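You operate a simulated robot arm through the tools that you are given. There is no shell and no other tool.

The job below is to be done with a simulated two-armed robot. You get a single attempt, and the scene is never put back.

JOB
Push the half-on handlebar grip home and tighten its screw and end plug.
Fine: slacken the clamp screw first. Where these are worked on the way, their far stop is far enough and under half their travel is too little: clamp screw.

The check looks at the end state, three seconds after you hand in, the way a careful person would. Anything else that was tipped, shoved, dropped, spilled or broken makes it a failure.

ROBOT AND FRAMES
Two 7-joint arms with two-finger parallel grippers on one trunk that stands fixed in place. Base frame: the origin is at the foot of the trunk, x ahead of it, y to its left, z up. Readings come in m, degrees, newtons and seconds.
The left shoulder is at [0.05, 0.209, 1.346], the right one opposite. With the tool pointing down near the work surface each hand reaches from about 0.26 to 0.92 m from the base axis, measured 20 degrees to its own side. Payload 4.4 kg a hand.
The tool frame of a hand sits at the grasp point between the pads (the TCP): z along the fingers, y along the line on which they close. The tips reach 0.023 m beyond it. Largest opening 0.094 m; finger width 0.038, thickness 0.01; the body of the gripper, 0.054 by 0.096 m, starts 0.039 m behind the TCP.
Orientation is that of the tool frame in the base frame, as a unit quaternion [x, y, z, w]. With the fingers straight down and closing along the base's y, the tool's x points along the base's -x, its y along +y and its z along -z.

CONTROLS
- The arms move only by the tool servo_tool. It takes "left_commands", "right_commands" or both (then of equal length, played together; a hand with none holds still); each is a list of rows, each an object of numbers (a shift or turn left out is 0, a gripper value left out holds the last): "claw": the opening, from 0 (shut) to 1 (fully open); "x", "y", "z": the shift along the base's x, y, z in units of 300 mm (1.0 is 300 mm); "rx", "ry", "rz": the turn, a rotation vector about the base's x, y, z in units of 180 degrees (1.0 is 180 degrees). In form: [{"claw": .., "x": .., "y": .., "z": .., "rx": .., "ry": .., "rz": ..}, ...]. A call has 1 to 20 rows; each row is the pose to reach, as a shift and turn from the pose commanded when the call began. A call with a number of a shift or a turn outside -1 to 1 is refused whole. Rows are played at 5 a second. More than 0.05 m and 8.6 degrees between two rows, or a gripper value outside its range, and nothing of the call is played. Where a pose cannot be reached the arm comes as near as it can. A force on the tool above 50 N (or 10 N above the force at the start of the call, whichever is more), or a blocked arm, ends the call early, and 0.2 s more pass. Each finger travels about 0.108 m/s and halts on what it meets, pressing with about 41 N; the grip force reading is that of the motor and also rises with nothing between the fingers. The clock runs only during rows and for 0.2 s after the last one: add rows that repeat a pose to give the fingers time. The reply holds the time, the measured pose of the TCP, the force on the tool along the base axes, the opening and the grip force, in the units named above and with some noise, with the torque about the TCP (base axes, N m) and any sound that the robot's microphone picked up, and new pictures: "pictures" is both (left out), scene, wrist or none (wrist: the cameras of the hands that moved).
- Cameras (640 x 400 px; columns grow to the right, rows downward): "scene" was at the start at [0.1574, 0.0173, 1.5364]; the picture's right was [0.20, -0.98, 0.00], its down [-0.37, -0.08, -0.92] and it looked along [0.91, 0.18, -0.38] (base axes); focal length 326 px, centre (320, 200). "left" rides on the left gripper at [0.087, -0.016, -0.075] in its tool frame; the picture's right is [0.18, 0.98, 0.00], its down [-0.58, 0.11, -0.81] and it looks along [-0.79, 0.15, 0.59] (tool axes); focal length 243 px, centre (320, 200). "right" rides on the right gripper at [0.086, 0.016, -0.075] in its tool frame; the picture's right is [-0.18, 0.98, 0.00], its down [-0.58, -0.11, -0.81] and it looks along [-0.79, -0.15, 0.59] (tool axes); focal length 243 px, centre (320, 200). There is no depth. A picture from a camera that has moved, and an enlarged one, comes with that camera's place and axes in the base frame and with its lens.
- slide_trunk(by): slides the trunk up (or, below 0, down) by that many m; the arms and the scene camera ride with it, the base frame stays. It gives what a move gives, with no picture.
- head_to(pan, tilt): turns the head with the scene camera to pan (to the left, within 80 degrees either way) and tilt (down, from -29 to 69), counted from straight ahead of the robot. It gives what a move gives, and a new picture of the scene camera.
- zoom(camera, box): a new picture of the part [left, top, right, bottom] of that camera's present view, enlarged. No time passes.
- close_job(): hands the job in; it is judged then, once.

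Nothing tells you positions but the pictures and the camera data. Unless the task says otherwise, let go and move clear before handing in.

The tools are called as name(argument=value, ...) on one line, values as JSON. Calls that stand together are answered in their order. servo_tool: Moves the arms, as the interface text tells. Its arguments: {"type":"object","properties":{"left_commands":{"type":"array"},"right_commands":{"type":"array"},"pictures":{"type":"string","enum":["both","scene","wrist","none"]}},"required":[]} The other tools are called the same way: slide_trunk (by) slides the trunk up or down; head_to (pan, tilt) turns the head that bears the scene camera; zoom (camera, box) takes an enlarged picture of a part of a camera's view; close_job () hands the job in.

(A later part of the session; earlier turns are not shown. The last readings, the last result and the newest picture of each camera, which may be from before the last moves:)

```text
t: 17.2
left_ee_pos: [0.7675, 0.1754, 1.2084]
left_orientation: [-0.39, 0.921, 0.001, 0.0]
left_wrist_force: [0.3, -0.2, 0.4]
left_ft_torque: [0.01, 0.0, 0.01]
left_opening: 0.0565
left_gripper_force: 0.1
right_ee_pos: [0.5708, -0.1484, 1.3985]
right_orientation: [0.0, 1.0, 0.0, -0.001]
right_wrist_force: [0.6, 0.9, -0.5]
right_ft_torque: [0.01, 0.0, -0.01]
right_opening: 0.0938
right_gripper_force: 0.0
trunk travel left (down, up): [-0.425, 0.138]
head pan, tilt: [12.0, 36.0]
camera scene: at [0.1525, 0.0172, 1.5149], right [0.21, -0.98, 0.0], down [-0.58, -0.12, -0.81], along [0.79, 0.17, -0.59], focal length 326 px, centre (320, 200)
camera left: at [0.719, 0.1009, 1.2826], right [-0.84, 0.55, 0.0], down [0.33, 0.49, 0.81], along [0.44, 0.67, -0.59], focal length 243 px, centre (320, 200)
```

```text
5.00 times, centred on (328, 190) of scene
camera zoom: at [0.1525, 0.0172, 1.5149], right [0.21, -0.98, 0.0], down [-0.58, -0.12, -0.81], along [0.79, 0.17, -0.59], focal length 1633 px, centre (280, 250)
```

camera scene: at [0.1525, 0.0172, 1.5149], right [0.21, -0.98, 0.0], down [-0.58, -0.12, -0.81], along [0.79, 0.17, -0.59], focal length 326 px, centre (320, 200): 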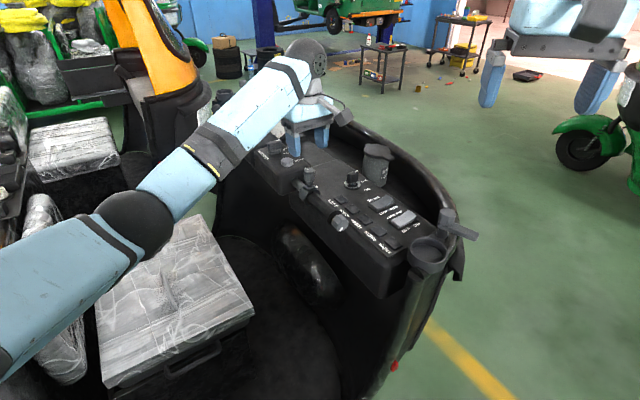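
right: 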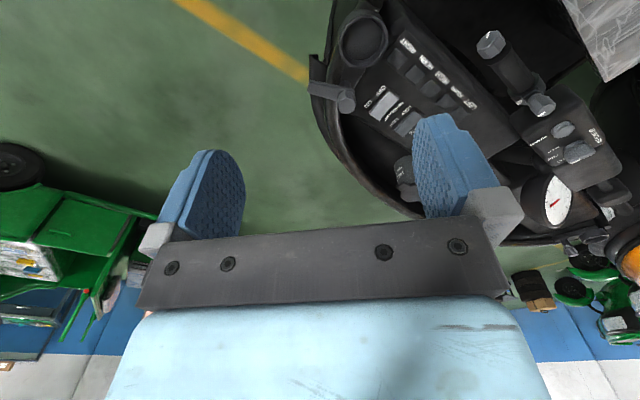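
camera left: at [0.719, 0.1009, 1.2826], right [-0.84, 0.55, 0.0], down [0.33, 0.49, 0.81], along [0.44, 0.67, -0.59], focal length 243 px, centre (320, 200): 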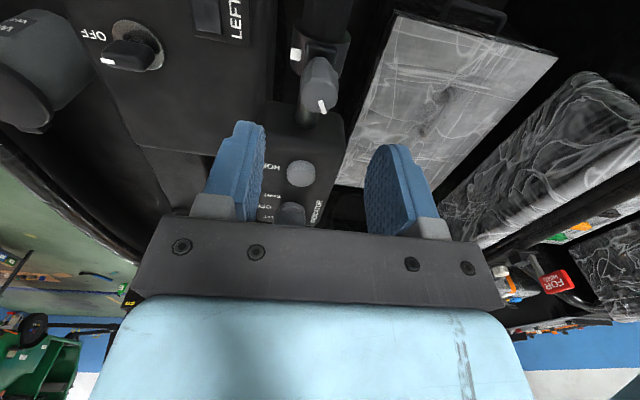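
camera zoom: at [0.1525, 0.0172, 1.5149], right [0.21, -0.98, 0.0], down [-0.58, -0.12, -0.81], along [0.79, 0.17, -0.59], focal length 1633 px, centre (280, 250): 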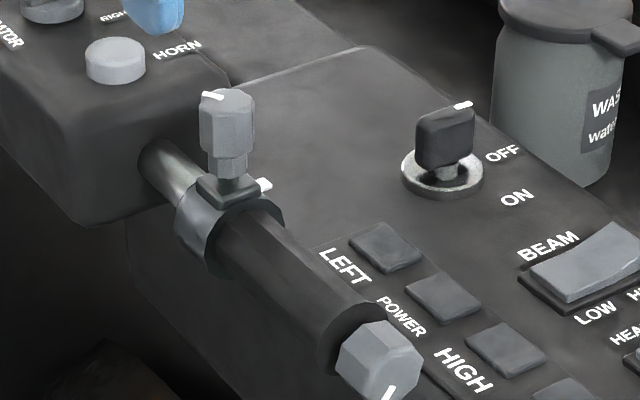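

The pointer now sits at about +75°, 120° from the index, so the clamp is slack at its far stop. I'll retract the left hand up and out of the way before bringing the right hand in.

servo_tool(left_commands=[{"z": 0.1}, {"x": -0.05, "y": 0.03, "z": 0.2}, {"x": -0.15, "y": 0.09, "z": 0.28}, {"x": -0.26, "y": 0.15, "z": 0.35}, {"x": -0.37, "y": 0.21, "z": 0.42}, {"x": -0.48, "y": 0.28, "z": 0.48}, {"x": -0.59, "y": 0.35, "z": 0.54}, {"x": -0.7, "y": 0.42, "z": 0.58}, {"x": -0.8, "y": 0.48, "z": 0.6}, {"x": -0.9, "y": 0.52, "z": 0.6}, {"x": -0.9, "y": 0.52, "z": 0.6}], pictures="scene")

zoom(camera="scene", box=[380, 200, 490, 280])

zoom(camera="right", box=[300, 0, 580, 180])

```text
t: 19.6
left_ee_pos: [0.503, 0.3348, 1.3907]
left_orientation: [-0.391, 0.92, 0.0, 0.0]
left_wrist_force: [-0.2, 0.6, -0.3]
left_ft_torque: [-0.01, -0.02, 0.02]
left_opening: 0.0563
left_gripper_force: 0.0
right_ee_pos: [0.5726, -0.1483, 1.3974]
right_orientation: [0.0, 1.0, 0.0, -0.001]
right_wrist_force: [-0.4, 0.4, 0.0]
right_ft_torque: [0.0, 0.02, -0.03]
right_opening: 0.0939
right_gripper_force: 0.1
trunk travel left (down, up): [-0.425, 0.138]
head pan, tilt: [12.0, 36.0]
camera scene: at [0.1531, 0.0167, 1.5149], right [0.21, -0.98, 0.0], down [-0.58, -0.12, -0.81], along [0.79, 0.17, -0.59], focal length 326 px, centre (320, 200)
```

scene: 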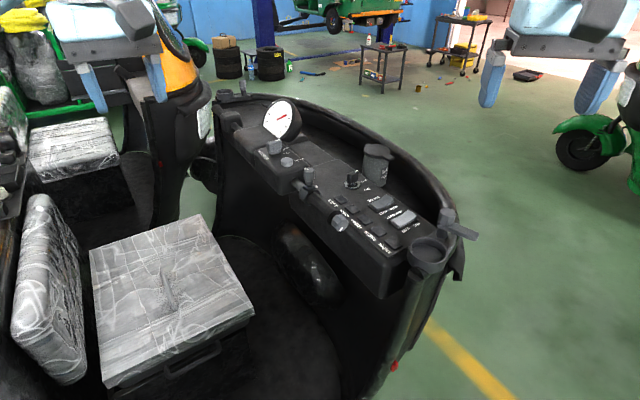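

```text
5.00 times, centred on (435, 240) of scene
camera zoom: at [0.1531, 0.0167, 1.5149], right [0.21, -0.98, 0.0], down [-0.58, -0.12, -0.81], along [0.79, 0.17, -0.59], focal length 1633 px, centre (-255, 0)
```

zoom: 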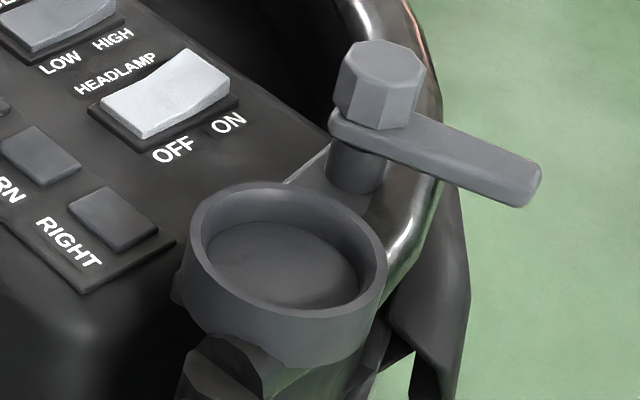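

```text
2.22 times, centred on (440, 90) of right
camera zoom: at [0.4859, -0.1327, 1.4726], right [0.18, 0.98, 0.0], down [0.58, -0.11, 0.81], along [0.79, -0.15, -0.59], focal length 539 px, centre (53, 444)
```

zoom: 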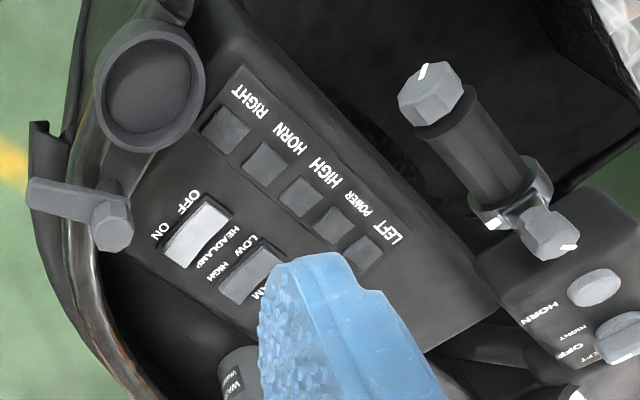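

The right hand's route must clear the cup holder rim, centre (0.648, -0.096), radius 0.04, z 1.06. I'll bring the right tool in from the seat side, yawed about 30° and closing vertically. First I'll rotate it high up.

servo_tool(right_commands=[{"x": -0.005, "y": 0.037, "z": -0.02, "rx": 0.0321, "ry": -0.0185, "rz": -0.0185}, {"x": -0.01, "y": 0.074, "z": -0.045, "rx": 0.0642, "ry": -0.0371, "rz": -0.0371}, {"x": -0.015, "y": 0.111, "z": -0.07, "rx": 0.0963, "ry": -0.0556, "rz": -0.0556}, {"x": -0.02, "y": 0.148, "z": -0.095, "rx": 0.1285, "ry": -0.0742, "rz": -0.0742}, {"x": -0.025, "y": 0.185, "z": -0.12, "rx": 0.1606, "ry": -0.0927, "rz": -0.0927}, {"x": -0.03, "y": 0.222, "z": -0.145, "rx": 0.1927, "ry": -0.1113, "rz": -0.1113}, {"x": -0.035, "y": 0.259, "z": -0.17, "rx": 0.2248, "ry": -0.1298, "rz": -0.1298}, {"x": -0.04, "y": 0.296, "z": -0.19, "rx": 0.2569, "ry": -0.1483, "rz": -0.1483}, {"x": -0.045, "y": 0.333, "z": -0.21, "rx": 0.289, "ry": -0.1669, "rz": -0.1669}, {"x": -0.05, "y": 0.37, "z": -0.23, "rx": 0.3211, "ry": -0.1854, "rz": -0.1854}, {"x": -0.055, "y": 0.407, "z": -0.255, "rx": 0.3533, "ry": -0.204, "rz": -0.204}, {"x": -0.06, "y": 0.444, "z": -0.28, "rx": 0.3854, "ry": -0.2225, "rz": -0.2225}, {"x": -0.065, "y": 0.481, "z": -0.305, "rx": 0.4175, "ry": -0.2411, "rz": -0.2411}, {"x": -0.07, "y": 0.517, "z": -0.327, "rx": 0.4496, "ry": -0.2596, "rz": -0.2596}, {"x": -0.07, "y": 0.517, "z": -0.327, "rx": 0.4496, "ry": -0.2596, "rz": -0.2596}], pictures="both")

```text
t: 22.8
left_ee_pos: [0.5024, 0.3344, 1.3903]
left_orientation: [-0.391, 0.921, 0.0, 0.0]
left_wrist_force: [-0.5, 0.0, -0.8]
left_ft_torque: [-0.02, 0.01, 0.01]
left_opening: 0.0563
left_gripper_force: 0.1
right_ee_pos: [0.552, -0.0135, 1.3133]
right_orientation: [0.315, 0.71, 0.546, 0.315]
right_wrist_force: [-0.3, -0.2, -0.3]
right_ft_torque: [0.02, 0.02, 0.0]
right_opening: 0.0939
right_gripper_force: 0.0
right hand out of reach, approached as far as the arm can: row 13, 14, 15
trunk travel left (down, up): [-0.425, 0.138]
head pan, tilt: [12.0, 36.0]
camera scene: at [0.1522, 0.017, 1.515], right [0.21, -0.98, 0.0], down [-0.57, -0.12, -0.81], along [0.79, 0.17, -0.59], focal length 326 px, centre (320, 200)
camera right: at [0.4427, 0.0148, 1.3361], right [0.21, 0.06, 0.98], down [-0.3, -0.95, 0.12], along [0.93, -0.32, -0.18], focal length 243 px, centre (320, 200)
```

scene: 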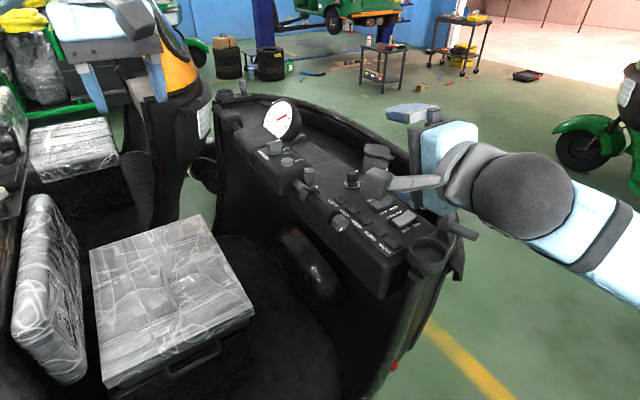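
right: 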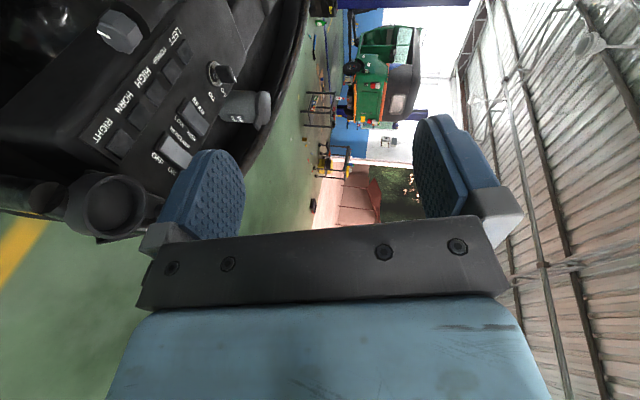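

The right arm stopped about 14° short of the wanted orientation, out of reach this high up. I'll lower it, since the actual work height is z ≈ 1.07, and see whether the pose becomes reachable.

servo_tool(right_commands=[{"z": -0.12}, {"z": -0.24}, {"z": -0.36}, {"z": -0.48}, {"z": -0.55}, {"z": -0.55}], pictures="both")

```text
t: 24.0
left_ee_pos: [0.5035, 0.3336, 1.3905]
left_orientation: [-0.391, 0.921, 0.001, -0.001]
left_wrist_force: [0.7, 0.5, 0.6]
left_ft_torque: [0.05, 0.02, -0.03]
left_opening: 0.0563
left_gripper_force: 0.1
right_ee_pos: [0.6025, -0.0875, 1.208]
right_orientation: [0.228, 0.725, 0.477, 0.441]
right_wrist_force: [0.1, -0.6, 0.0]
right_ft_torque: [0.01, 0.0, 0.03]
right_opening: 0.0939
right_gripper_force: 0.1
right hand out of reach, approached as far as the arm can: row 1, 2, 3, 4
trunk travel left (down, up): [-0.425, 0.138]
head pan, tilt: [12.0, 36.0]
stopped in row 6 (right hand): the arm was blocked; the commanded pose is now the measured one
camera scene: at [0.1535, 0.0153, 1.5149], right [0.21, -0.98, 0.0], down [-0.58, -0.12, -0.81], along [0.79, 0.17, -0.59], focal length 326 px, centre (320, 200)
camera right: at [0.4939, -0.0525, 1.199], right [0.01, 0.29, 0.96], down [-0.39, -0.88, 0.27], along [0.92, -0.37, 0.11], focal length 243 px, centre (320, 200)
```

scene: 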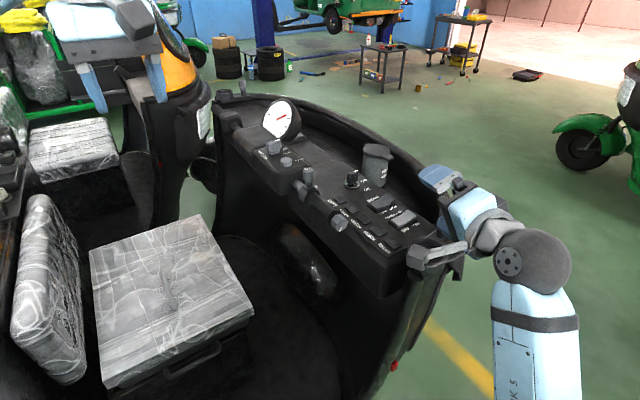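
right: 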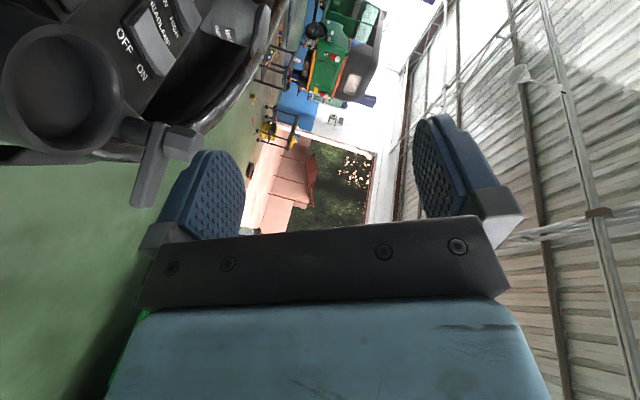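

The right arm is jammed at a joint limit and can't hold this horizontal pose. I'll change plan: send the right hand back to its start area and let the left hand do everything. It can push the grip from the end with the tool down, then turn the plug from the seat side by swinging about the bar axis.

servo_tool(right_commands=[{"x": -0.013, "y": -0.034, "z": 0.053, "rx": -0.0279, "ry": 0.0258, "rz": 0.0134}, {"x": -0.029, "y": -0.074, "z": 0.107, "rx": -0.0558, "ry": 0.0516, "rz": 0.0267}, {"x": -0.044, "y": -0.11, "z": 0.16, "rx": -0.0838, "ry": 0.0775, "rz": 0.04}, {"x": -0.058, "y": -0.147, "z": 0.213, "rx": -0.1117, "ry": 0.1033, "rz": 0.0534}, {"x": -0.073, "y": -0.184, "z": 0.267, "rx": -0.1396, "ry": 0.1291, "rz": 0.0668}, {"x": -0.088, "y": -0.221, "z": 0.32, "rx": -0.1676, "ry": 0.1549, "rz": 0.0801}, {"x": -0.102, "y": -0.258, "z": 0.373, "rx": -0.1955, "ry": 0.1807, "rz": 0.0935}, {"x": -0.117, "y": -0.295, "z": 0.427, "rx": -0.2234, "ry": 0.2065, "rz": 0.1068}, {"x": -0.131, "y": -0.332, "z": 0.48, "rx": -0.2513, "ry": 0.2324, "rz": 0.1202}, {"x": -0.146, "y": -0.368, "z": 0.533, "rx": -0.2793, "ry": 0.2582, "rz": 0.1335}, {"x": -0.16, "y": -0.405, "z": 0.587, "rx": -0.3072, "ry": 0.284, "rz": 0.1469}, {"x": -0.175, "y": -0.442, "z": 0.64, "rx": -0.3351, "ry": 0.3098, "rz": 0.1602}, {"x": -0.175, "y": -0.442, "z": 0.64, "rx": -0.3351, "ry": 0.3098, "rz": 0.1602}], pictures="both")

```text
t: 26.8
left_ee_pos: [0.5027, 0.335, 1.3896]
left_orientation: [-0.391, 0.921, 0.0, 0.0]
left_wrist_force: [0.1, -1.7, 0.3]
left_ft_torque: [0.0, -0.02, -0.01]
left_opening: 0.0564
left_gripper_force: 0.0
right_ee_pos: [0.55, -0.2181, 1.4037]
right_orientation: [0.0, 1.0, 0.0, -0.002]
right_wrist_force: [-0.2, 0.3, -0.4]
right_ft_torque: [0.02, 0.03, -0.01]
right_opening: 0.094
right_gripper_force: 0.0
trunk travel left (down, up): [-0.425, 0.138]
head pan, tilt: [12.0, 36.0]
camera scene: at [0.1529, 0.0165, 1.5149], right [0.21, -0.98, 0.0], down [-0.58, -0.12, -0.81], along [0.79, 0.17, -0.59], focal length 326 px, centre (320, 200)
camera right: at [0.4653, -0.2015, 1.4772], right [0.19, 0.98, 0.0], down [0.58, -0.11, 0.8], along [0.79, -0.15, -0.59], focal length 243 px, centre (320, 200)
```

scene: 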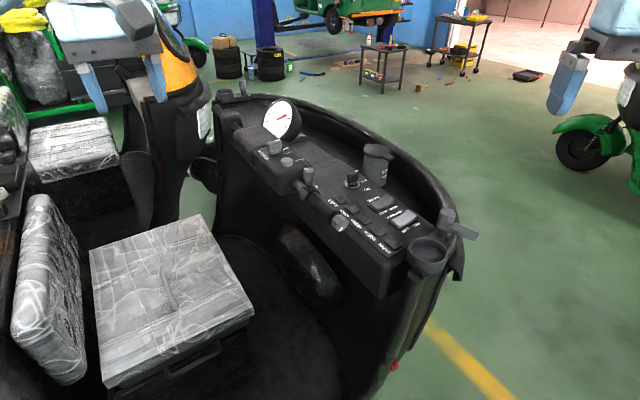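
right: 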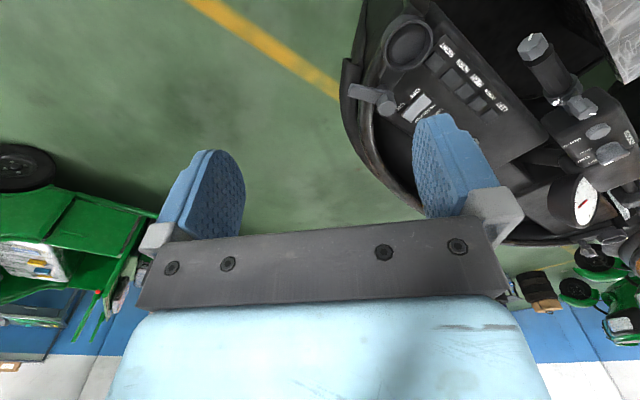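

The right hand is parked safely. Now I'll bring the left hand, fingers closed and turned to -45°, to a point high and outboard of the plug, ready to push along the bar axis with the flat of a finger.

servo_tool(left_commands=[{"claw": 0.3, "x": 0.042, "y": -0.077, "z": -0.01, "rz": -0.0421}, {"claw": 0.0, "x": 0.084, "y": -0.153, "z": -0.03, "rz": -0.0843}, {"x": 0.126, "y": -0.23, "z": -0.06, "rz": -0.1264}, {"x": 0.167, "y": -0.306, "z": -0.1, "rz": -0.1685}, {"x": 0.209, "y": -0.383, "z": -0.15, "rz": -0.2107}, {"x": 0.251, "y": -0.46, "z": -0.2, "rz": -0.2528}, {"x": 0.293, "y": -0.536, "z": -0.26, "rz": -0.2949}, {"x": 0.335, "y": -0.613, "z": -0.33, "rz": -0.3371}, {"x": 0.377, "y": -0.689, "z": -0.4, "rz": -0.3792}, {"x": 0.418, "y": -0.766, "z": -0.47, "rz": -0.4213}, {"x": 0.46, "y": -0.842, "z": -0.55, "rz": -0.4635}, {"x": 0.502, "y": -0.919, "z": -0.633, "rz": -0.5056}, {"x": 0.502, "y": -0.919, "z": -0.633, "rz": -0.5056}, {"x": 0.502, "y": -0.919, "z": -0.633, "rz": -0.5056}], pictures="both")

zoom(camera="left", box=[240, 0, 500, 200])

zoom(camera="scene", box=[270, 130, 400, 250])

```text
t: 29.8
left_ee_pos: [0.652, 0.0587, 1.203]
left_orientation: [0.383, 0.924, 0.0, -0.001]
left_wrist_force: [0.2, -0.6, -0.1]
left_ft_torque: [-0.04, -0.02, 0.02]
left_opening: 0.0
left_gripper_force: 41.0
right_ee_pos: [0.5495, -0.2177, 1.4028]
right_orientation: [0.001, 1.0, 0.0, -0.001]
right_wrist_force: [0.5, 0.6, -0.8]
right_ft_torque: [0.01, -0.03, -0.03]
right_opening: 0.0944
right_gripper_force: 0.0
trunk travel left (down, up): [-0.425, 0.138]
head pan, tilt: [12.0, 36.0]
camera scene: at [0.1524, 0.0167, 1.515], right [0.21, -0.98, 0.0], down [-0.58, -0.12, -0.81], along [0.79, 0.17, -0.59], focal length 326 px, centre (320, 200)
camera left: at [0.5791, 0.1061, 1.2771], right [0.57, 0.82, 0.0], down [0.49, -0.33, 0.81], along [0.66, -0.46, -0.59], focal length 243 px, centre (320, 200)
```

scene: 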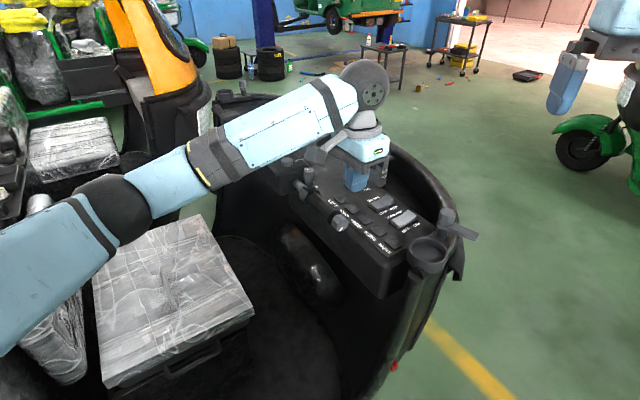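
left: 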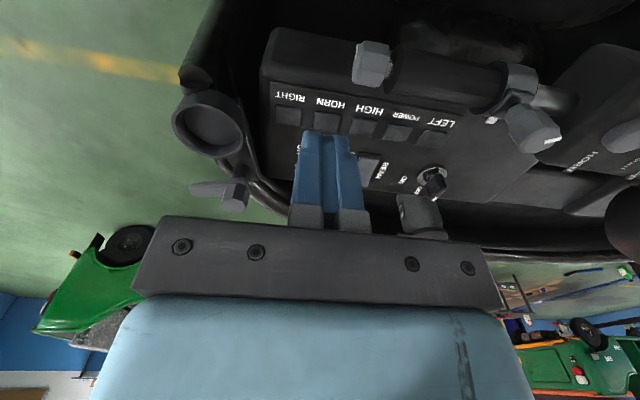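

```text
2.00 times, centred on (370, 100) of left
camera zoom: at [0.5791, 0.1061, 1.2771], right [0.57, 0.82, 0.0], down [0.49, -0.33, 0.81], along [0.66, -0.46, -0.59], focal length 485 px, centre (220, 400)
```

zoom: 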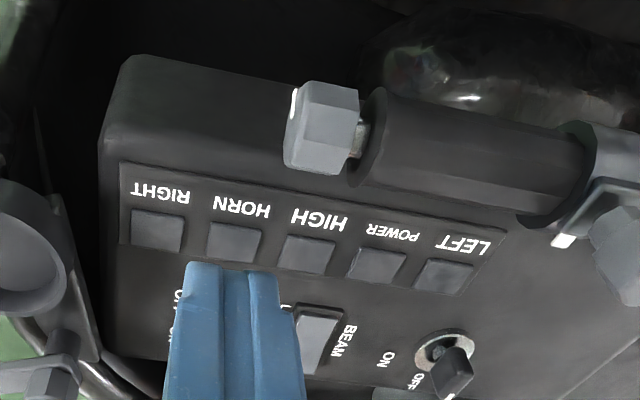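

```text
3.33 times, centred on (335, 190) of scene
camera zoom: at [0.1524, 0.0167, 1.515], right [0.21, -0.98, 0.0], down [-0.58, -0.12, -0.81], along [0.79, 0.17, -0.59], focal length 1088 px, centre (270, 233)
```

zoom: 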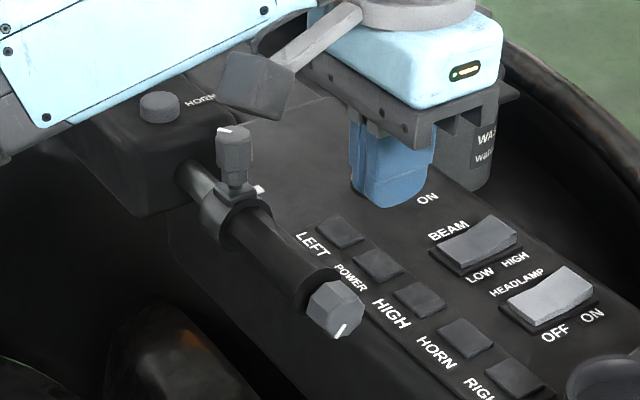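

The plug's shape is clear: a 27 mm head (s from -0.139 to -0.112 along the bar, measured from the screw), a short exposed neck, then the grip flange. The tool is lined up with the bar axis, about 17 mm outboard of the plug face. I'll lower to the axis height.

servo_tool(left_commands=[{"z": -0.1}, {"z": -0.2}, {"z": -0.3}, {"z": -0.37}, {"z": -0.417}, {"z": -0.417}], pictures="both")

zoom(camera="left", box=[260, 60, 480, 220])

zoom(camera="scene", box=[270, 150, 390, 250])

```text
t: 31.2
left_ee_pos: [0.6525, 0.0608, 1.0741]
left_orientation: [0.382, 0.924, 0.0, 0.001]
left_wrist_force: [0.4, -0.2, -1.1]
left_ft_torque: [0.01, 0.02, 0.03]
left_opening: 0.0003
left_gripper_force: 41.0
right_ee_pos: [0.5502, -0.2169, 1.4024]
right_orientation: [0.0, 1.0, -0.001, -0.001]
right_wrist_force: [-0.1, 0.2, -0.4]
right_ft_torque: [0.0, 0.01, 0.0]
right_opening: 0.0942
right_gripper_force: 0.0
trunk travel left (down, up): [-0.425, 0.138]
head pan, tilt: [12.0, 36.0]
camera scene: at [0.1521, 0.0171, 1.515], right [0.21, -0.98, 0.0], down [-0.57, -0.12, -0.81], along [0.79, 0.17, -0.59], focal length 326 px, centre (320, 200)
camera left: at [0.5793, 0.1091, 1.1487], right [0.56, 0.83, 0.0], down [0.49, -0.33, 0.81], along [0.67, -0.46, -0.59], focal length 243 px, centre (320, 200)
```

scene: 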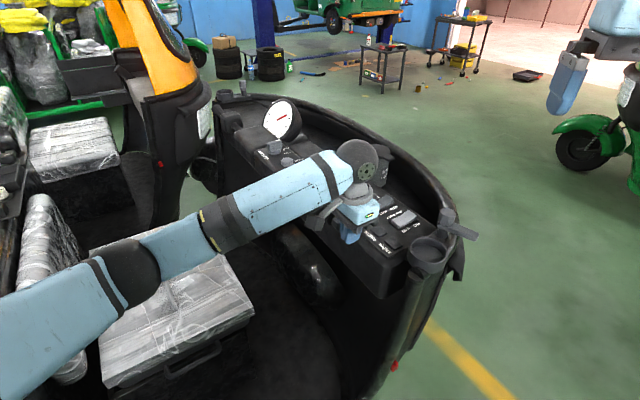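
left: 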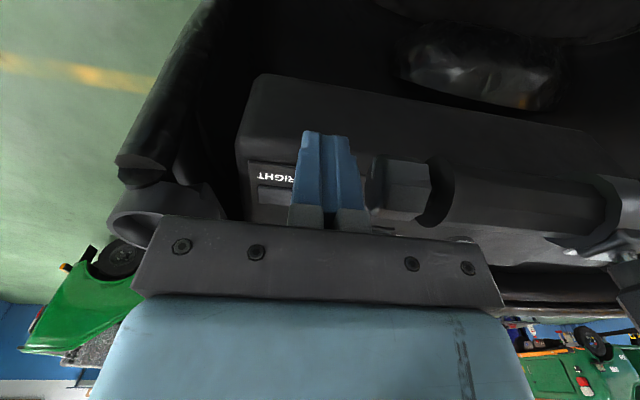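

```text
2.50 times, centred on (370, 140) of left
camera zoom: at [0.5793, 0.1091, 1.1487], right [0.56, 0.83, 0.0], down [0.49, -0.33, 0.81], along [0.67, -0.46, -0.59], focal length 606 px, centre (195, 350)
```

zoom: 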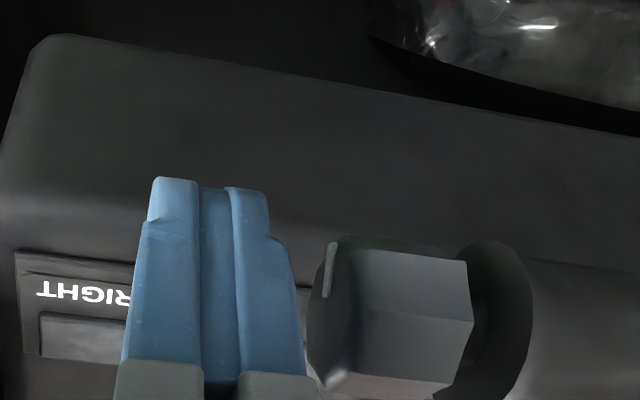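

```text
4.00 times, centred on (330, 200) of scene
camera zoom: at [0.1521, 0.0171, 1.515], right [0.21, -0.98, 0.0], down [-0.57, -0.12, -0.81], along [0.79, 0.17, -0.59], focal length 1306 px, centre (280, 200)
```

zoom: 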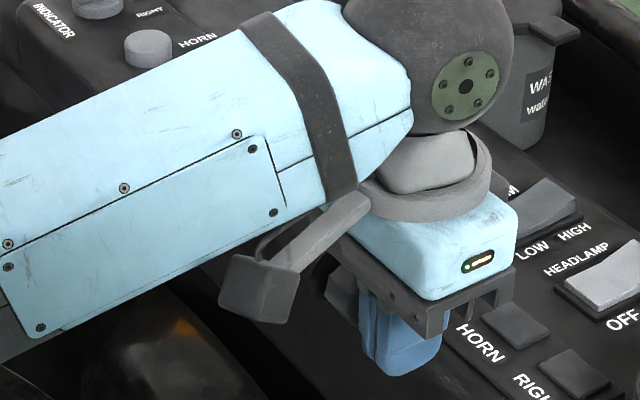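

The fingertips sit level with the plug and slightly outboard, in line with the axis. I'll push gently along the bar direction, first to make contact.

servo_tool(left_commands=[{"x": 0.0118, "y": 0.0118}, {"x": 0.0236, "y": 0.0236}, {"x": 0.0354, "y": 0.0354}, {"x": 0.0418, "y": 0.0418}, {"x": 0.0471, "y": 0.0471}, {"x": 0.0471, "y": 0.0471}], pictures="wrist")

zoom(camera="left", box=[260, 60, 480, 220])

```text
t: 32.6
left_ee_pos: [0.6674, 0.074, 1.0759]
left_orientation: [0.383, 0.924, 0.0, 0.001]
left_wrist_force: [-1.6, -0.7, -0.5]
left_ft_torque: [-0.02, 0.03, 0.03]
left_opening: 0.0
left_gripper_force: 41.0
right_ee_pos: [0.5502, -0.2182, 1.4033]
right_orientation: [0.001, 1.0, 0.0, -0.001]
right_wrist_force: [0.6, -0.5, 0.0]
right_ft_torque: [0.0, 0.01, -0.01]
right_opening: 0.0942
right_gripper_force: 0.1
trunk travel left (down, up): [-0.425, 0.138]
head pan, tilt: [12.0, 36.0]
camera left: at [0.5937, 0.1223, 1.1494], right [0.56, 0.83, 0.0], down [0.49, -0.33, 0.81], along [0.67, -0.46, -0.59], focal length 243 px, centre (320, 200)
```

left: 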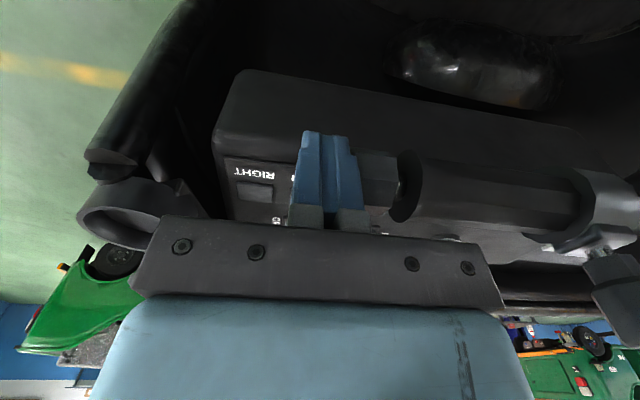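

```text
2.50 times, centred on (370, 140) of left
camera zoom: at [0.5937, 0.1223, 1.1494], right [0.56, 0.83, 0.0], down [0.49, -0.33, 0.81], along [0.67, -0.46, -0.59], focal length 606 px, centre (195, 350)
```

zoom: 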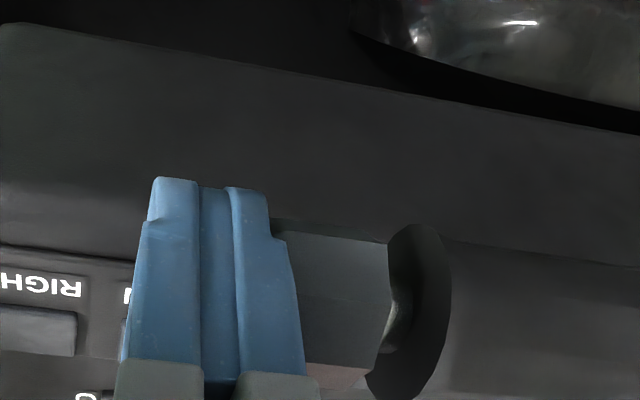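

Contact is just beginning, with little force. I'll continue pushing along the bar in small steps.

servo_tool(left_commands=[{"x": 0.0118, "y": 0.0118}, {"x": 0.0236, "y": 0.0236}, {"x": 0.0354, "y": 0.0354}, {"x": 0.0471, "y": 0.0471}, {"x": 0.0471, "y": 0.0471}], pictures="both")

zoom(camera="left", box=[260, 60, 480, 220])

zoom(camera="scene", box=[270, 130, 390, 250])

```text
t: 33.8
left_ee_pos: [0.6815, 0.0854, 1.0748]
left_orientation: [0.382, 0.924, 0.0, 0.001]
left_wrist_force: [-1.3, 0.4, 1.2]
left_ft_torque: [0.02, 0.02, -0.01]
left_opening: 0.0
left_gripper_force: 40.8
right_ee_pos: [0.5504, -0.2163, 1.4023]
right_orientation: [0.001, 1.0, 0.0, -0.001]
right_wrist_force: [0.6, 0.4, 0.0]
right_ft_torque: [0.02, 0.02, 0.02]
right_opening: 0.0939
right_gripper_force: 0.0
trunk travel left (down, up): [-0.425, 0.138]
head pan, tilt: [12.0, 36.0]
camera scene: at [0.1519, 0.0169, 1.5151], right [0.21, -0.98, 0.0], down [-0.57, -0.12, -0.81], along [0.79, 0.17, -0.59], focal length 326 px, centre (320, 200)
camera left: at [0.6078, 0.1336, 1.1499], right [0.56, 0.83, 0.0], down [0.49, -0.33, 0.81], along [0.67, -0.46, -0.59], focal length 243 px, centre (320, 200)
```

scene: 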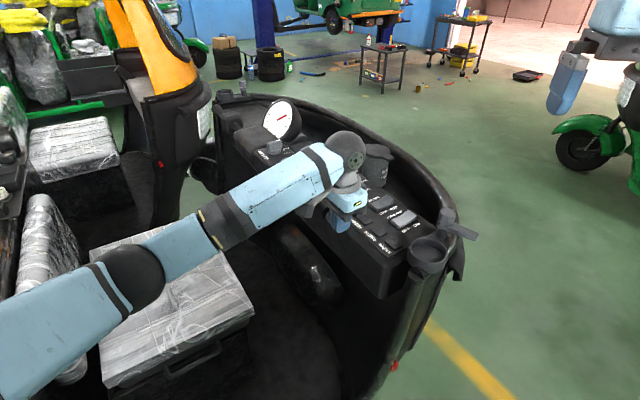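
left: 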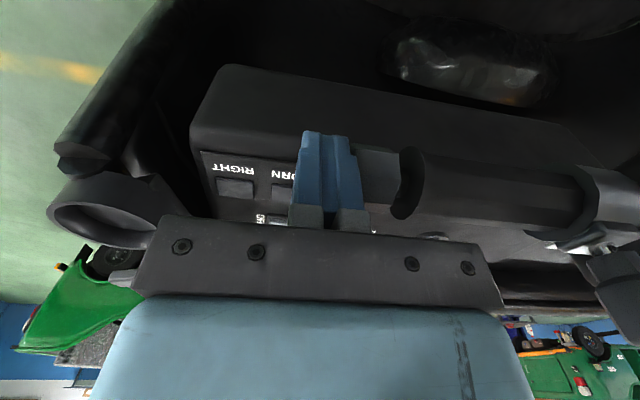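

```text
2.50 times, centred on (370, 140) of left
camera zoom: at [0.6078, 0.1336, 1.1499], right [0.56, 0.83, 0.0], down [0.49, -0.33, 0.81], along [0.67, -0.46, -0.59], focal length 606 px, centre (195, 350)
```

zoom: 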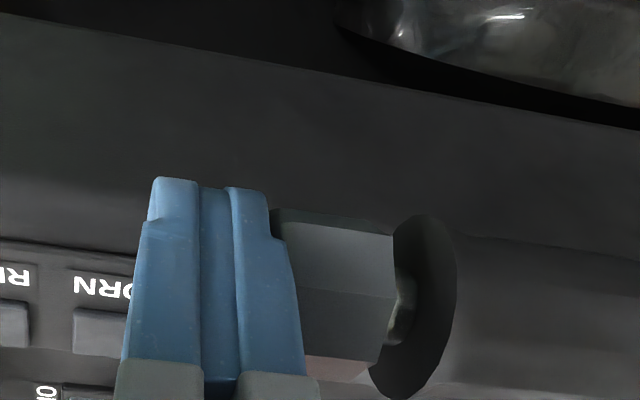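

```text
3.33 times, centred on (330, 190) of scene
camera zoom: at [0.1519, 0.0169, 1.5151], right [0.21, -0.98, 0.0], down [-0.57, -0.12, -0.81], along [0.79, 0.17, -0.59], focal length 1088 px, centre (287, 233)
```

zoom: 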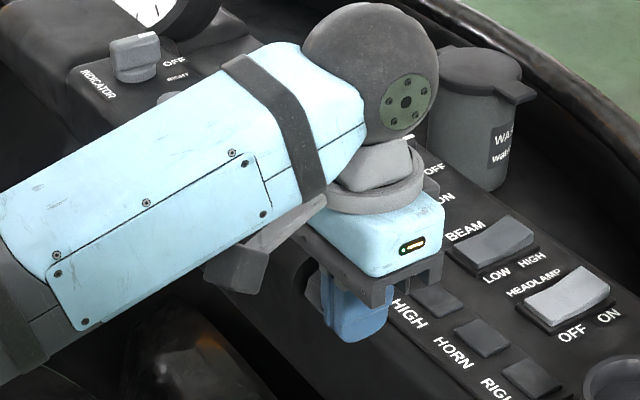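

The grip, collar and plug are sliding together with very little force. I'll continue in small steps until the home stop resists.

servo_tool(left_commands=[{"x": 0.0118, "y": 0.0118}, {"x": 0.0236, "y": 0.0236}, {"x": 0.0354, "y": 0.0354}, {"x": 0.0354, "y": 0.0354}], pictures="wrist")

zoom(camera="left", box=[300, 60, 640, 300])

zoom(camera="right", box=[500, 10, 640, 190])

```text
t: 34.8
left_ee_pos: [0.6911, 0.0972, 1.0761]
left_orientation: [0.383, 0.924, 0.0, 0.001]
left_wrist_force: [-0.9, -2.3, 0.5]
left_ft_torque: [-0.01, -0.04, -0.04]
left_opening: 0.0002
left_gripper_force: 41.3
right_ee_pos: [0.5503, -0.2167, 1.4019]
right_orientation: [0.001, 1.0, -0.001, -0.001]
right_wrist_force: [-0.9, -0.3, -0.1]
right_ft_torque: [0.0, 0.02, 0.06]
right_opening: 0.0938
right_gripper_force: 0.1
trunk travel left (down, up): [-0.425, 0.138]
head pan, tilt: [12.0, 36.0]
camera left: at [0.6181, 0.1454, 1.1505], right [0.56, 0.83, 0.0], down [0.49, -0.33, 0.81], along [0.67, -0.46, -0.59], focal length 243 px, centre (320, 200)
```

left: 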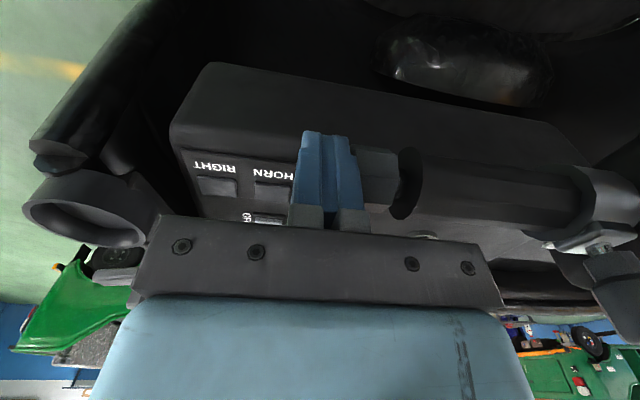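

```text
1.67 times, centred on (470, 180) of left
camera zoom: at [0.6181, 0.1454, 1.1505], right [0.56, 0.83, 0.0], down [0.49, -0.33, 0.81], along [0.67, -0.46, -0.59], focal length 404 px, centre (70, 233)
```

zoom: 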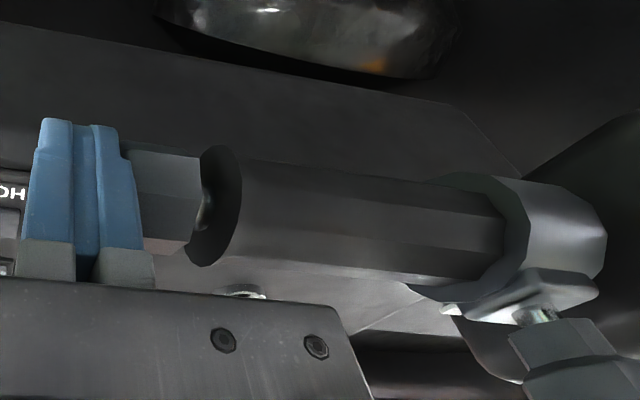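

```text
2.22 times, centred on (570, 100) of right
camera zoom: at [0.4643, -0.2008, 1.4775], right [0.19, 0.98, 0.0], down [0.58, -0.11, 0.81], along [0.79, -0.15, -0.59], focal length 539 px, centre (-236, 422)
```

zoom: 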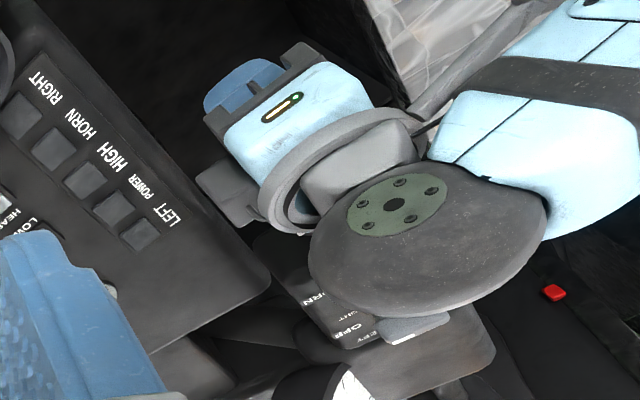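

The collar is now close to the switch box and the force is still small. I'll push on in 3 mm steps to find the stop.

servo_tool(left_commands=[{"x": 0.0071, "y": 0.0071}, {"x": 0.0142, "y": 0.0142}, {"x": 0.0212, "y": 0.0212}, {"x": 0.0283, "y": 0.0283}, {"x": 0.0283, "y": 0.0283}], pictures="wrist")

zoom(camera="left", box=[300, 60, 640, 300])

```text
t: 36.0
left_ee_pos: [0.6985, 0.1065, 1.0768]
left_orientation: [0.383, 0.924, 0.0, -0.001]
left_wrist_force: [-0.1, -1.8, 0.3]
left_ft_torque: [0.0, 0.03, -0.01]
left_opening: 0.0
left_gripper_force: 40.9
right_ee_pos: [0.5497, -0.2165, 1.4034]
right_orientation: [0.001, 1.0, 0.001, -0.001]
right_wrist_force: [-0.1, -0.2, -0.5]
right_ft_torque: [0.06, 0.02, -0.01]
right_opening: 0.0939
right_gripper_force: 0.0
trunk travel left (down, up): [-0.425, 0.138]
head pan, tilt: [12.0, 36.0]
camera left: at [0.6255, 0.1546, 1.1507], right [0.56, 0.83, 0.0], down [0.49, -0.33, 0.81], along [0.67, -0.46, -0.59], focal length 243 px, centre (320, 200)
```

left: 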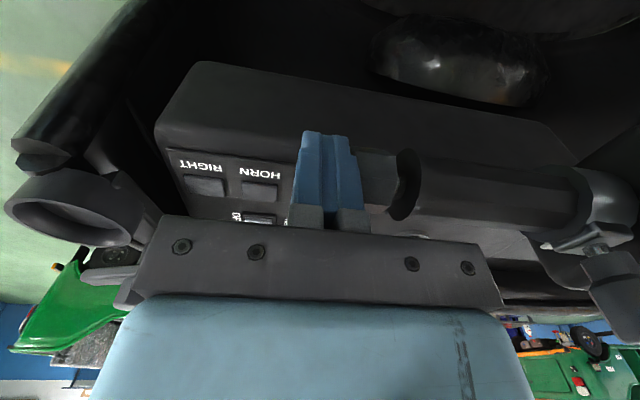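

```text
1.67 times, centred on (470, 180) of left
camera zoom: at [0.6255, 0.1546, 1.1507], right [0.56, 0.83, 0.0], down [0.49, -0.33, 0.81], along [0.67, -0.46, -0.59], focal length 404 px, centre (70, 233)
```

zoom: 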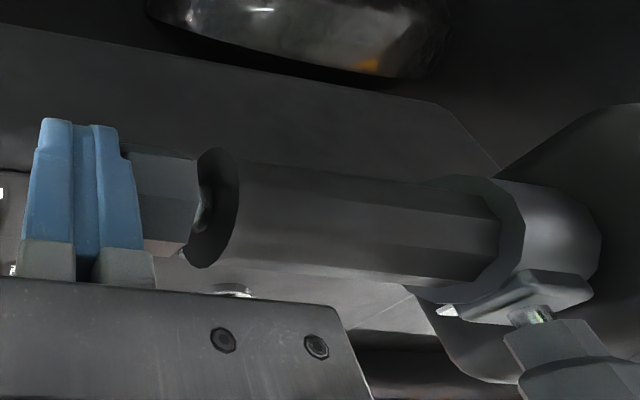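

Still sliding freely. A few more small steps should bring the collar to its stop at the box.

servo_tool(left_commands=[{"x": 0.0071, "y": 0.0071}, {"x": 0.0142, "y": 0.0142}, {"x": 0.0212, "y": 0.0212}, {"x": 0.0212, "y": 0.0212}], pictures="wrist")

zoom(camera="left", box=[300, 60, 640, 300])

```text
t: 37.0
left_ee_pos: [0.7034, 0.1096, 1.0767]
left_orientation: [0.384, 0.923, -0.001, -0.001]
left_wrist_force: [-32.9, -18.2, -16.8]
left_ft_torque: [-0.02, 0.14, 0.19]
left_opening: 0.0
left_gripper_force: 41.1
right_ee_pos: [0.5483, -0.2183, 1.4038]
right_orientation: [0.002, 1.0, 0.001, 0.001]
right_wrist_force: [0.5, 0.3, 0.7]
right_ft_torque: [0.0, -0.02, -0.01]
right_opening: 0.0937
right_gripper_force: 0.1
trunk travel left (down, up): [-0.425, 0.138]
head pan, tilt: [12.0, 36.0]
camera left: at [0.6299, 0.1577, 1.1515], right [0.57, 0.82, 0.0], down [0.49, -0.34, 0.8], along [0.66, -0.46, -0.59], focal length 243 px, centre (320, 200)
```

left: 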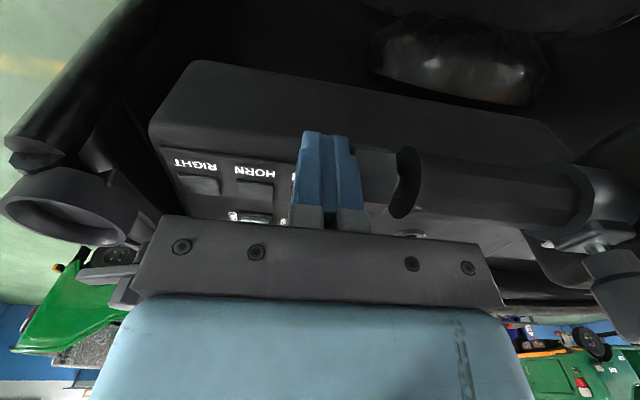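

```text
1.67 times, centred on (470, 180) of left
camera zoom: at [0.6299, 0.1577, 1.1515], right [0.57, 0.82, 0.0], down [0.49, -0.34, 0.8], along [0.66, -0.46, -0.59], focal length 404 px, centre (70, 233)
```

zoom: 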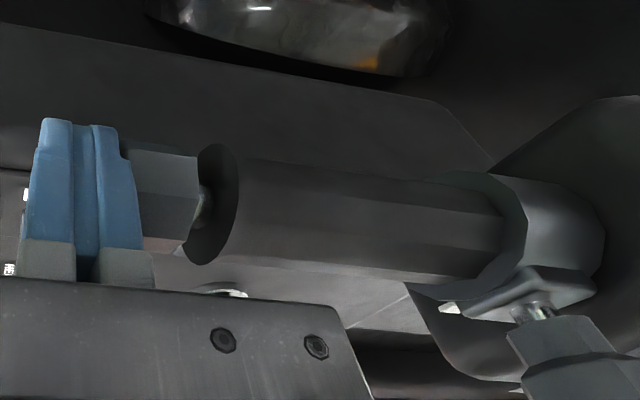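

Firm resistance of about 38 N along the bar: the grip is home against its stop after roughly 55 mm of travel. I'll back off along the axis, then rise and check that it stayed.

servo_tool(left_commands=[{"x": -0.024, "y": -0.024}, {"x": -0.06, "y": -0.06}, {"x": -0.1, "y": -0.1}, {"x": -0.1, "y": -0.1, "z": 0.1}, {"x": -0.1, "y": -0.1, "z": 0.25}, {"x": -0.1, "y": -0.1, "z": 0.4}, {"x": -0.1, "y": -0.1, "z": 0.5}, {"x": -0.1, "y": -0.1, "z": 0.5}], pictures="both")

zoom(camera="left", box=[280, 0, 540, 180])

zoom(camera="scene", box=[270, 130, 390, 230])

```text
t: 38.8
left_ee_pos: [0.678, 0.0843, 1.2225]
left_orientation: [0.383, 0.924, -0.001, 0.0]
left_wrist_force: [-0.3, 0.4, 0.1]
left_ft_torque: [0.02, -0.01, 0.0]
left_opening: 0.0
left_gripper_force: 41.1
right_ee_pos: [0.5509, -0.2168, 1.4015]
right_orientation: [0.001, 1.0, 0.001, -0.001]
right_wrist_force: [0.5, 0.6, -0.9]
right_ft_torque: [0.02, 0.01, 0.02]
right_opening: 0.0938
right_gripper_force: 0.1
trunk travel left (down, up): [-0.425, 0.138]
head pan, tilt: [12.0, 36.0]
camera scene: at [0.1526, 0.0172, 1.5149], right [0.21, -0.98, 0.0], down [-0.58, -0.12, -0.81], along [0.79, 0.17, -0.59], focal length 326 px, centre (320, 200)
camera left: at [0.6052, 0.1334, 1.2978], right [0.56, 0.83, 0.0], down [0.49, -0.33, 0.81], along [0.66, -0.46, -0.59], focal length 243 px, centre (320, 200)
```

scene: 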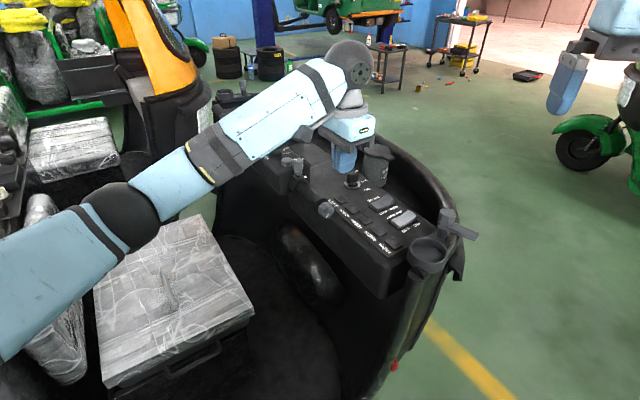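
left: 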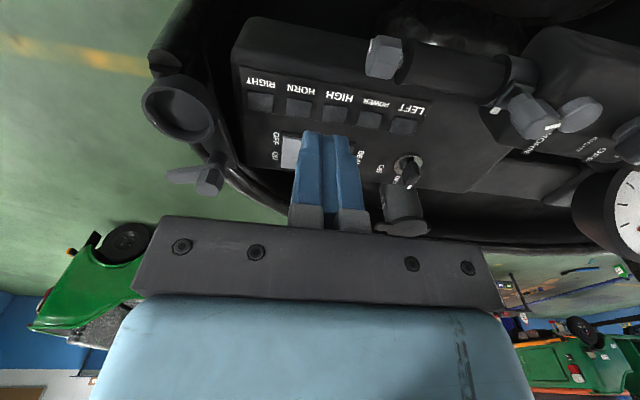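

```text
2.22 times, centred on (410, 90) of left
camera zoom: at [0.6052, 0.1334, 1.2978], right [0.56, 0.83, 0.0], down [0.49, -0.33, 0.81], along [0.66, -0.46, -0.59], focal length 539 px, centre (120, 444)
```

zoom: 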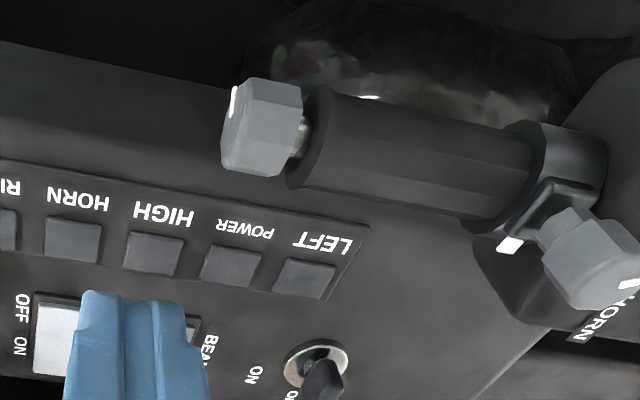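

```text
4.00 times, centred on (330, 180) of scene
camera zoom: at [0.1526, 0.0172, 1.5149], right [0.21, -0.98, 0.0], down [-0.58, -0.12, -0.81], along [0.79, 0.17, -0.59], focal length 1306 px, centre (280, 280)
```

zoom: 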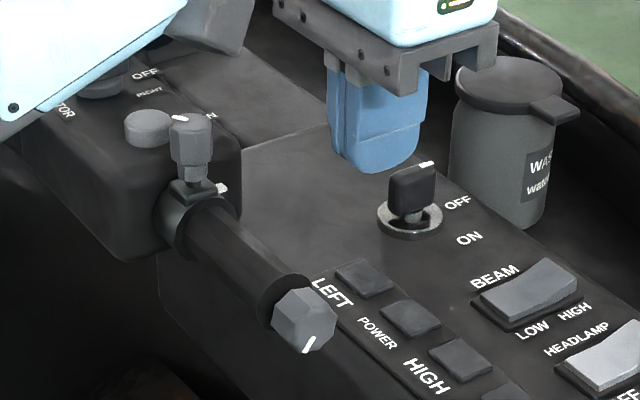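

The grip sits home with its collar against the switch box, and it stayed there when I let go. The screw is now near (0.806, 0.211). I'll move the left hand above it, turned to about +32° to match the head's flats, with the fingers part open.

servo_tool(left_commands=[{"claw": 0.3, "x": 0.02, "y": 0.02, "z": 0.0, "rz": 0.0428}, {"claw": 0.6, "x": 0.06, "y": 0.06, "z": 0.0, "rz": 0.0856}, {"x": 0.105, "y": 0.105, "rz": 0.1283}, {"x": 0.15, "y": 0.15, "rz": 0.1711}, {"x": 0.2, "y": 0.2, "rz": 0.2139}, {"x": 0.25, "y": 0.25, "rz": 0.2567}, {"x": 0.3, "y": 0.3, "rz": 0.2994}, {"x": 0.35, "y": 0.35, "rz": 0.3422}, {"x": 0.39, "y": 0.39, "rz": 0.385}, {"x": 0.427, "y": 0.423, "z": -0.02, "rz": 0.4278}, {"x": 0.427, "y": 0.423, "z": -0.02, "rz": 0.4278}, {"x": 0.427, "y": 0.423, "z": -0.02, "rz": 0.4278}], pictures="wrist")

zoom(camera="left", box=[250, 20, 400, 150])

zoom(camera="scene", box=[270, 130, 350, 210])

```text
t: 41.4
left_ee_pos: [0.8047, 0.2109, 1.2202]
left_orientation: [-0.275, 0.961, 0.0, 0.0]
left_wrist_force: [0.4, 1.6, -0.2]
left_ft_torque: [-0.05, 0.0, -0.01]
left_opening: 0.0563
left_gripper_force: 0.0
right_ee_pos: [0.5504, -0.2163, 1.4031]
right_orientation: [0.001, 1.0, 0.0, -0.001]
right_wrist_force: [-0.8, -0.6, 0.2]
right_ft_torque: [0.02, 0.01, 0.04]
right_opening: 0.0936
right_gripper_force: 0.1
trunk travel left (down, up): [-0.425, 0.138]
head pan, tilt: [12.0, 36.0]
camera left: at [0.7395, 0.1504, 1.2947], right [-0.68, 0.74, 0.0], down [0.43, 0.4, 0.81], along [0.59, 0.55, -0.59], focal length 243 px, centre (320, 200)
```

left: 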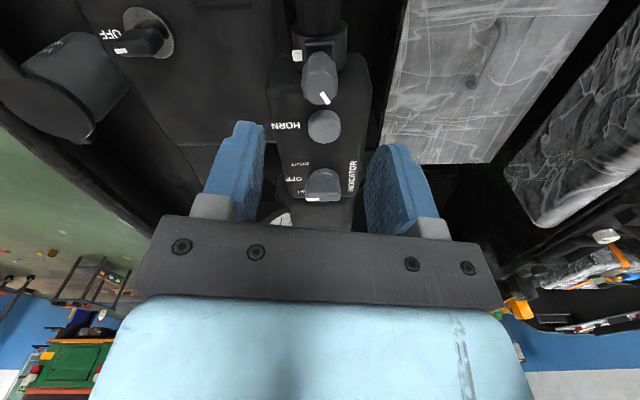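

```text
3.08 times, centred on (325, 85) of left
camera zoom: at [0.7395, 0.1504, 1.2947], right [-0.68, 0.74, 0.0], down [0.43, 0.4, 0.81], along [0.59, 0.55, -0.59], focal length 746 px, centre (305, 554)
```

zoom: 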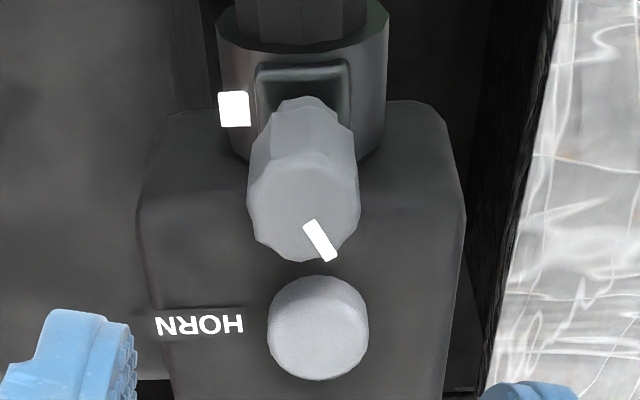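

```text
5.00 times, centred on (310, 170) of scene
camera zoom: at [0.1523, 0.017, 1.515], right [0.21, -0.98, 0.0], down [-0.57, -0.12, -0.81], along [0.79, 0.17, -0.59], focal length 1633 px, centre (370, 350)
```

zoom: 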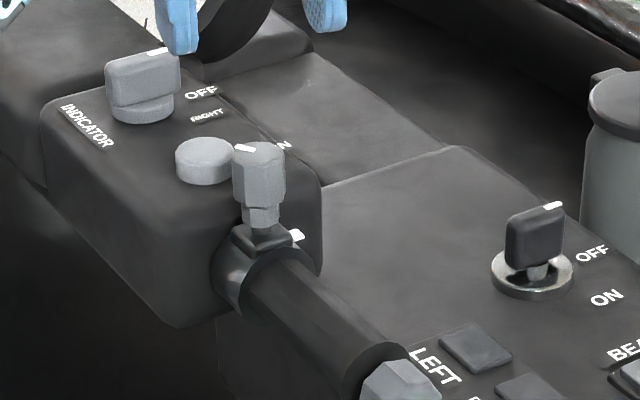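

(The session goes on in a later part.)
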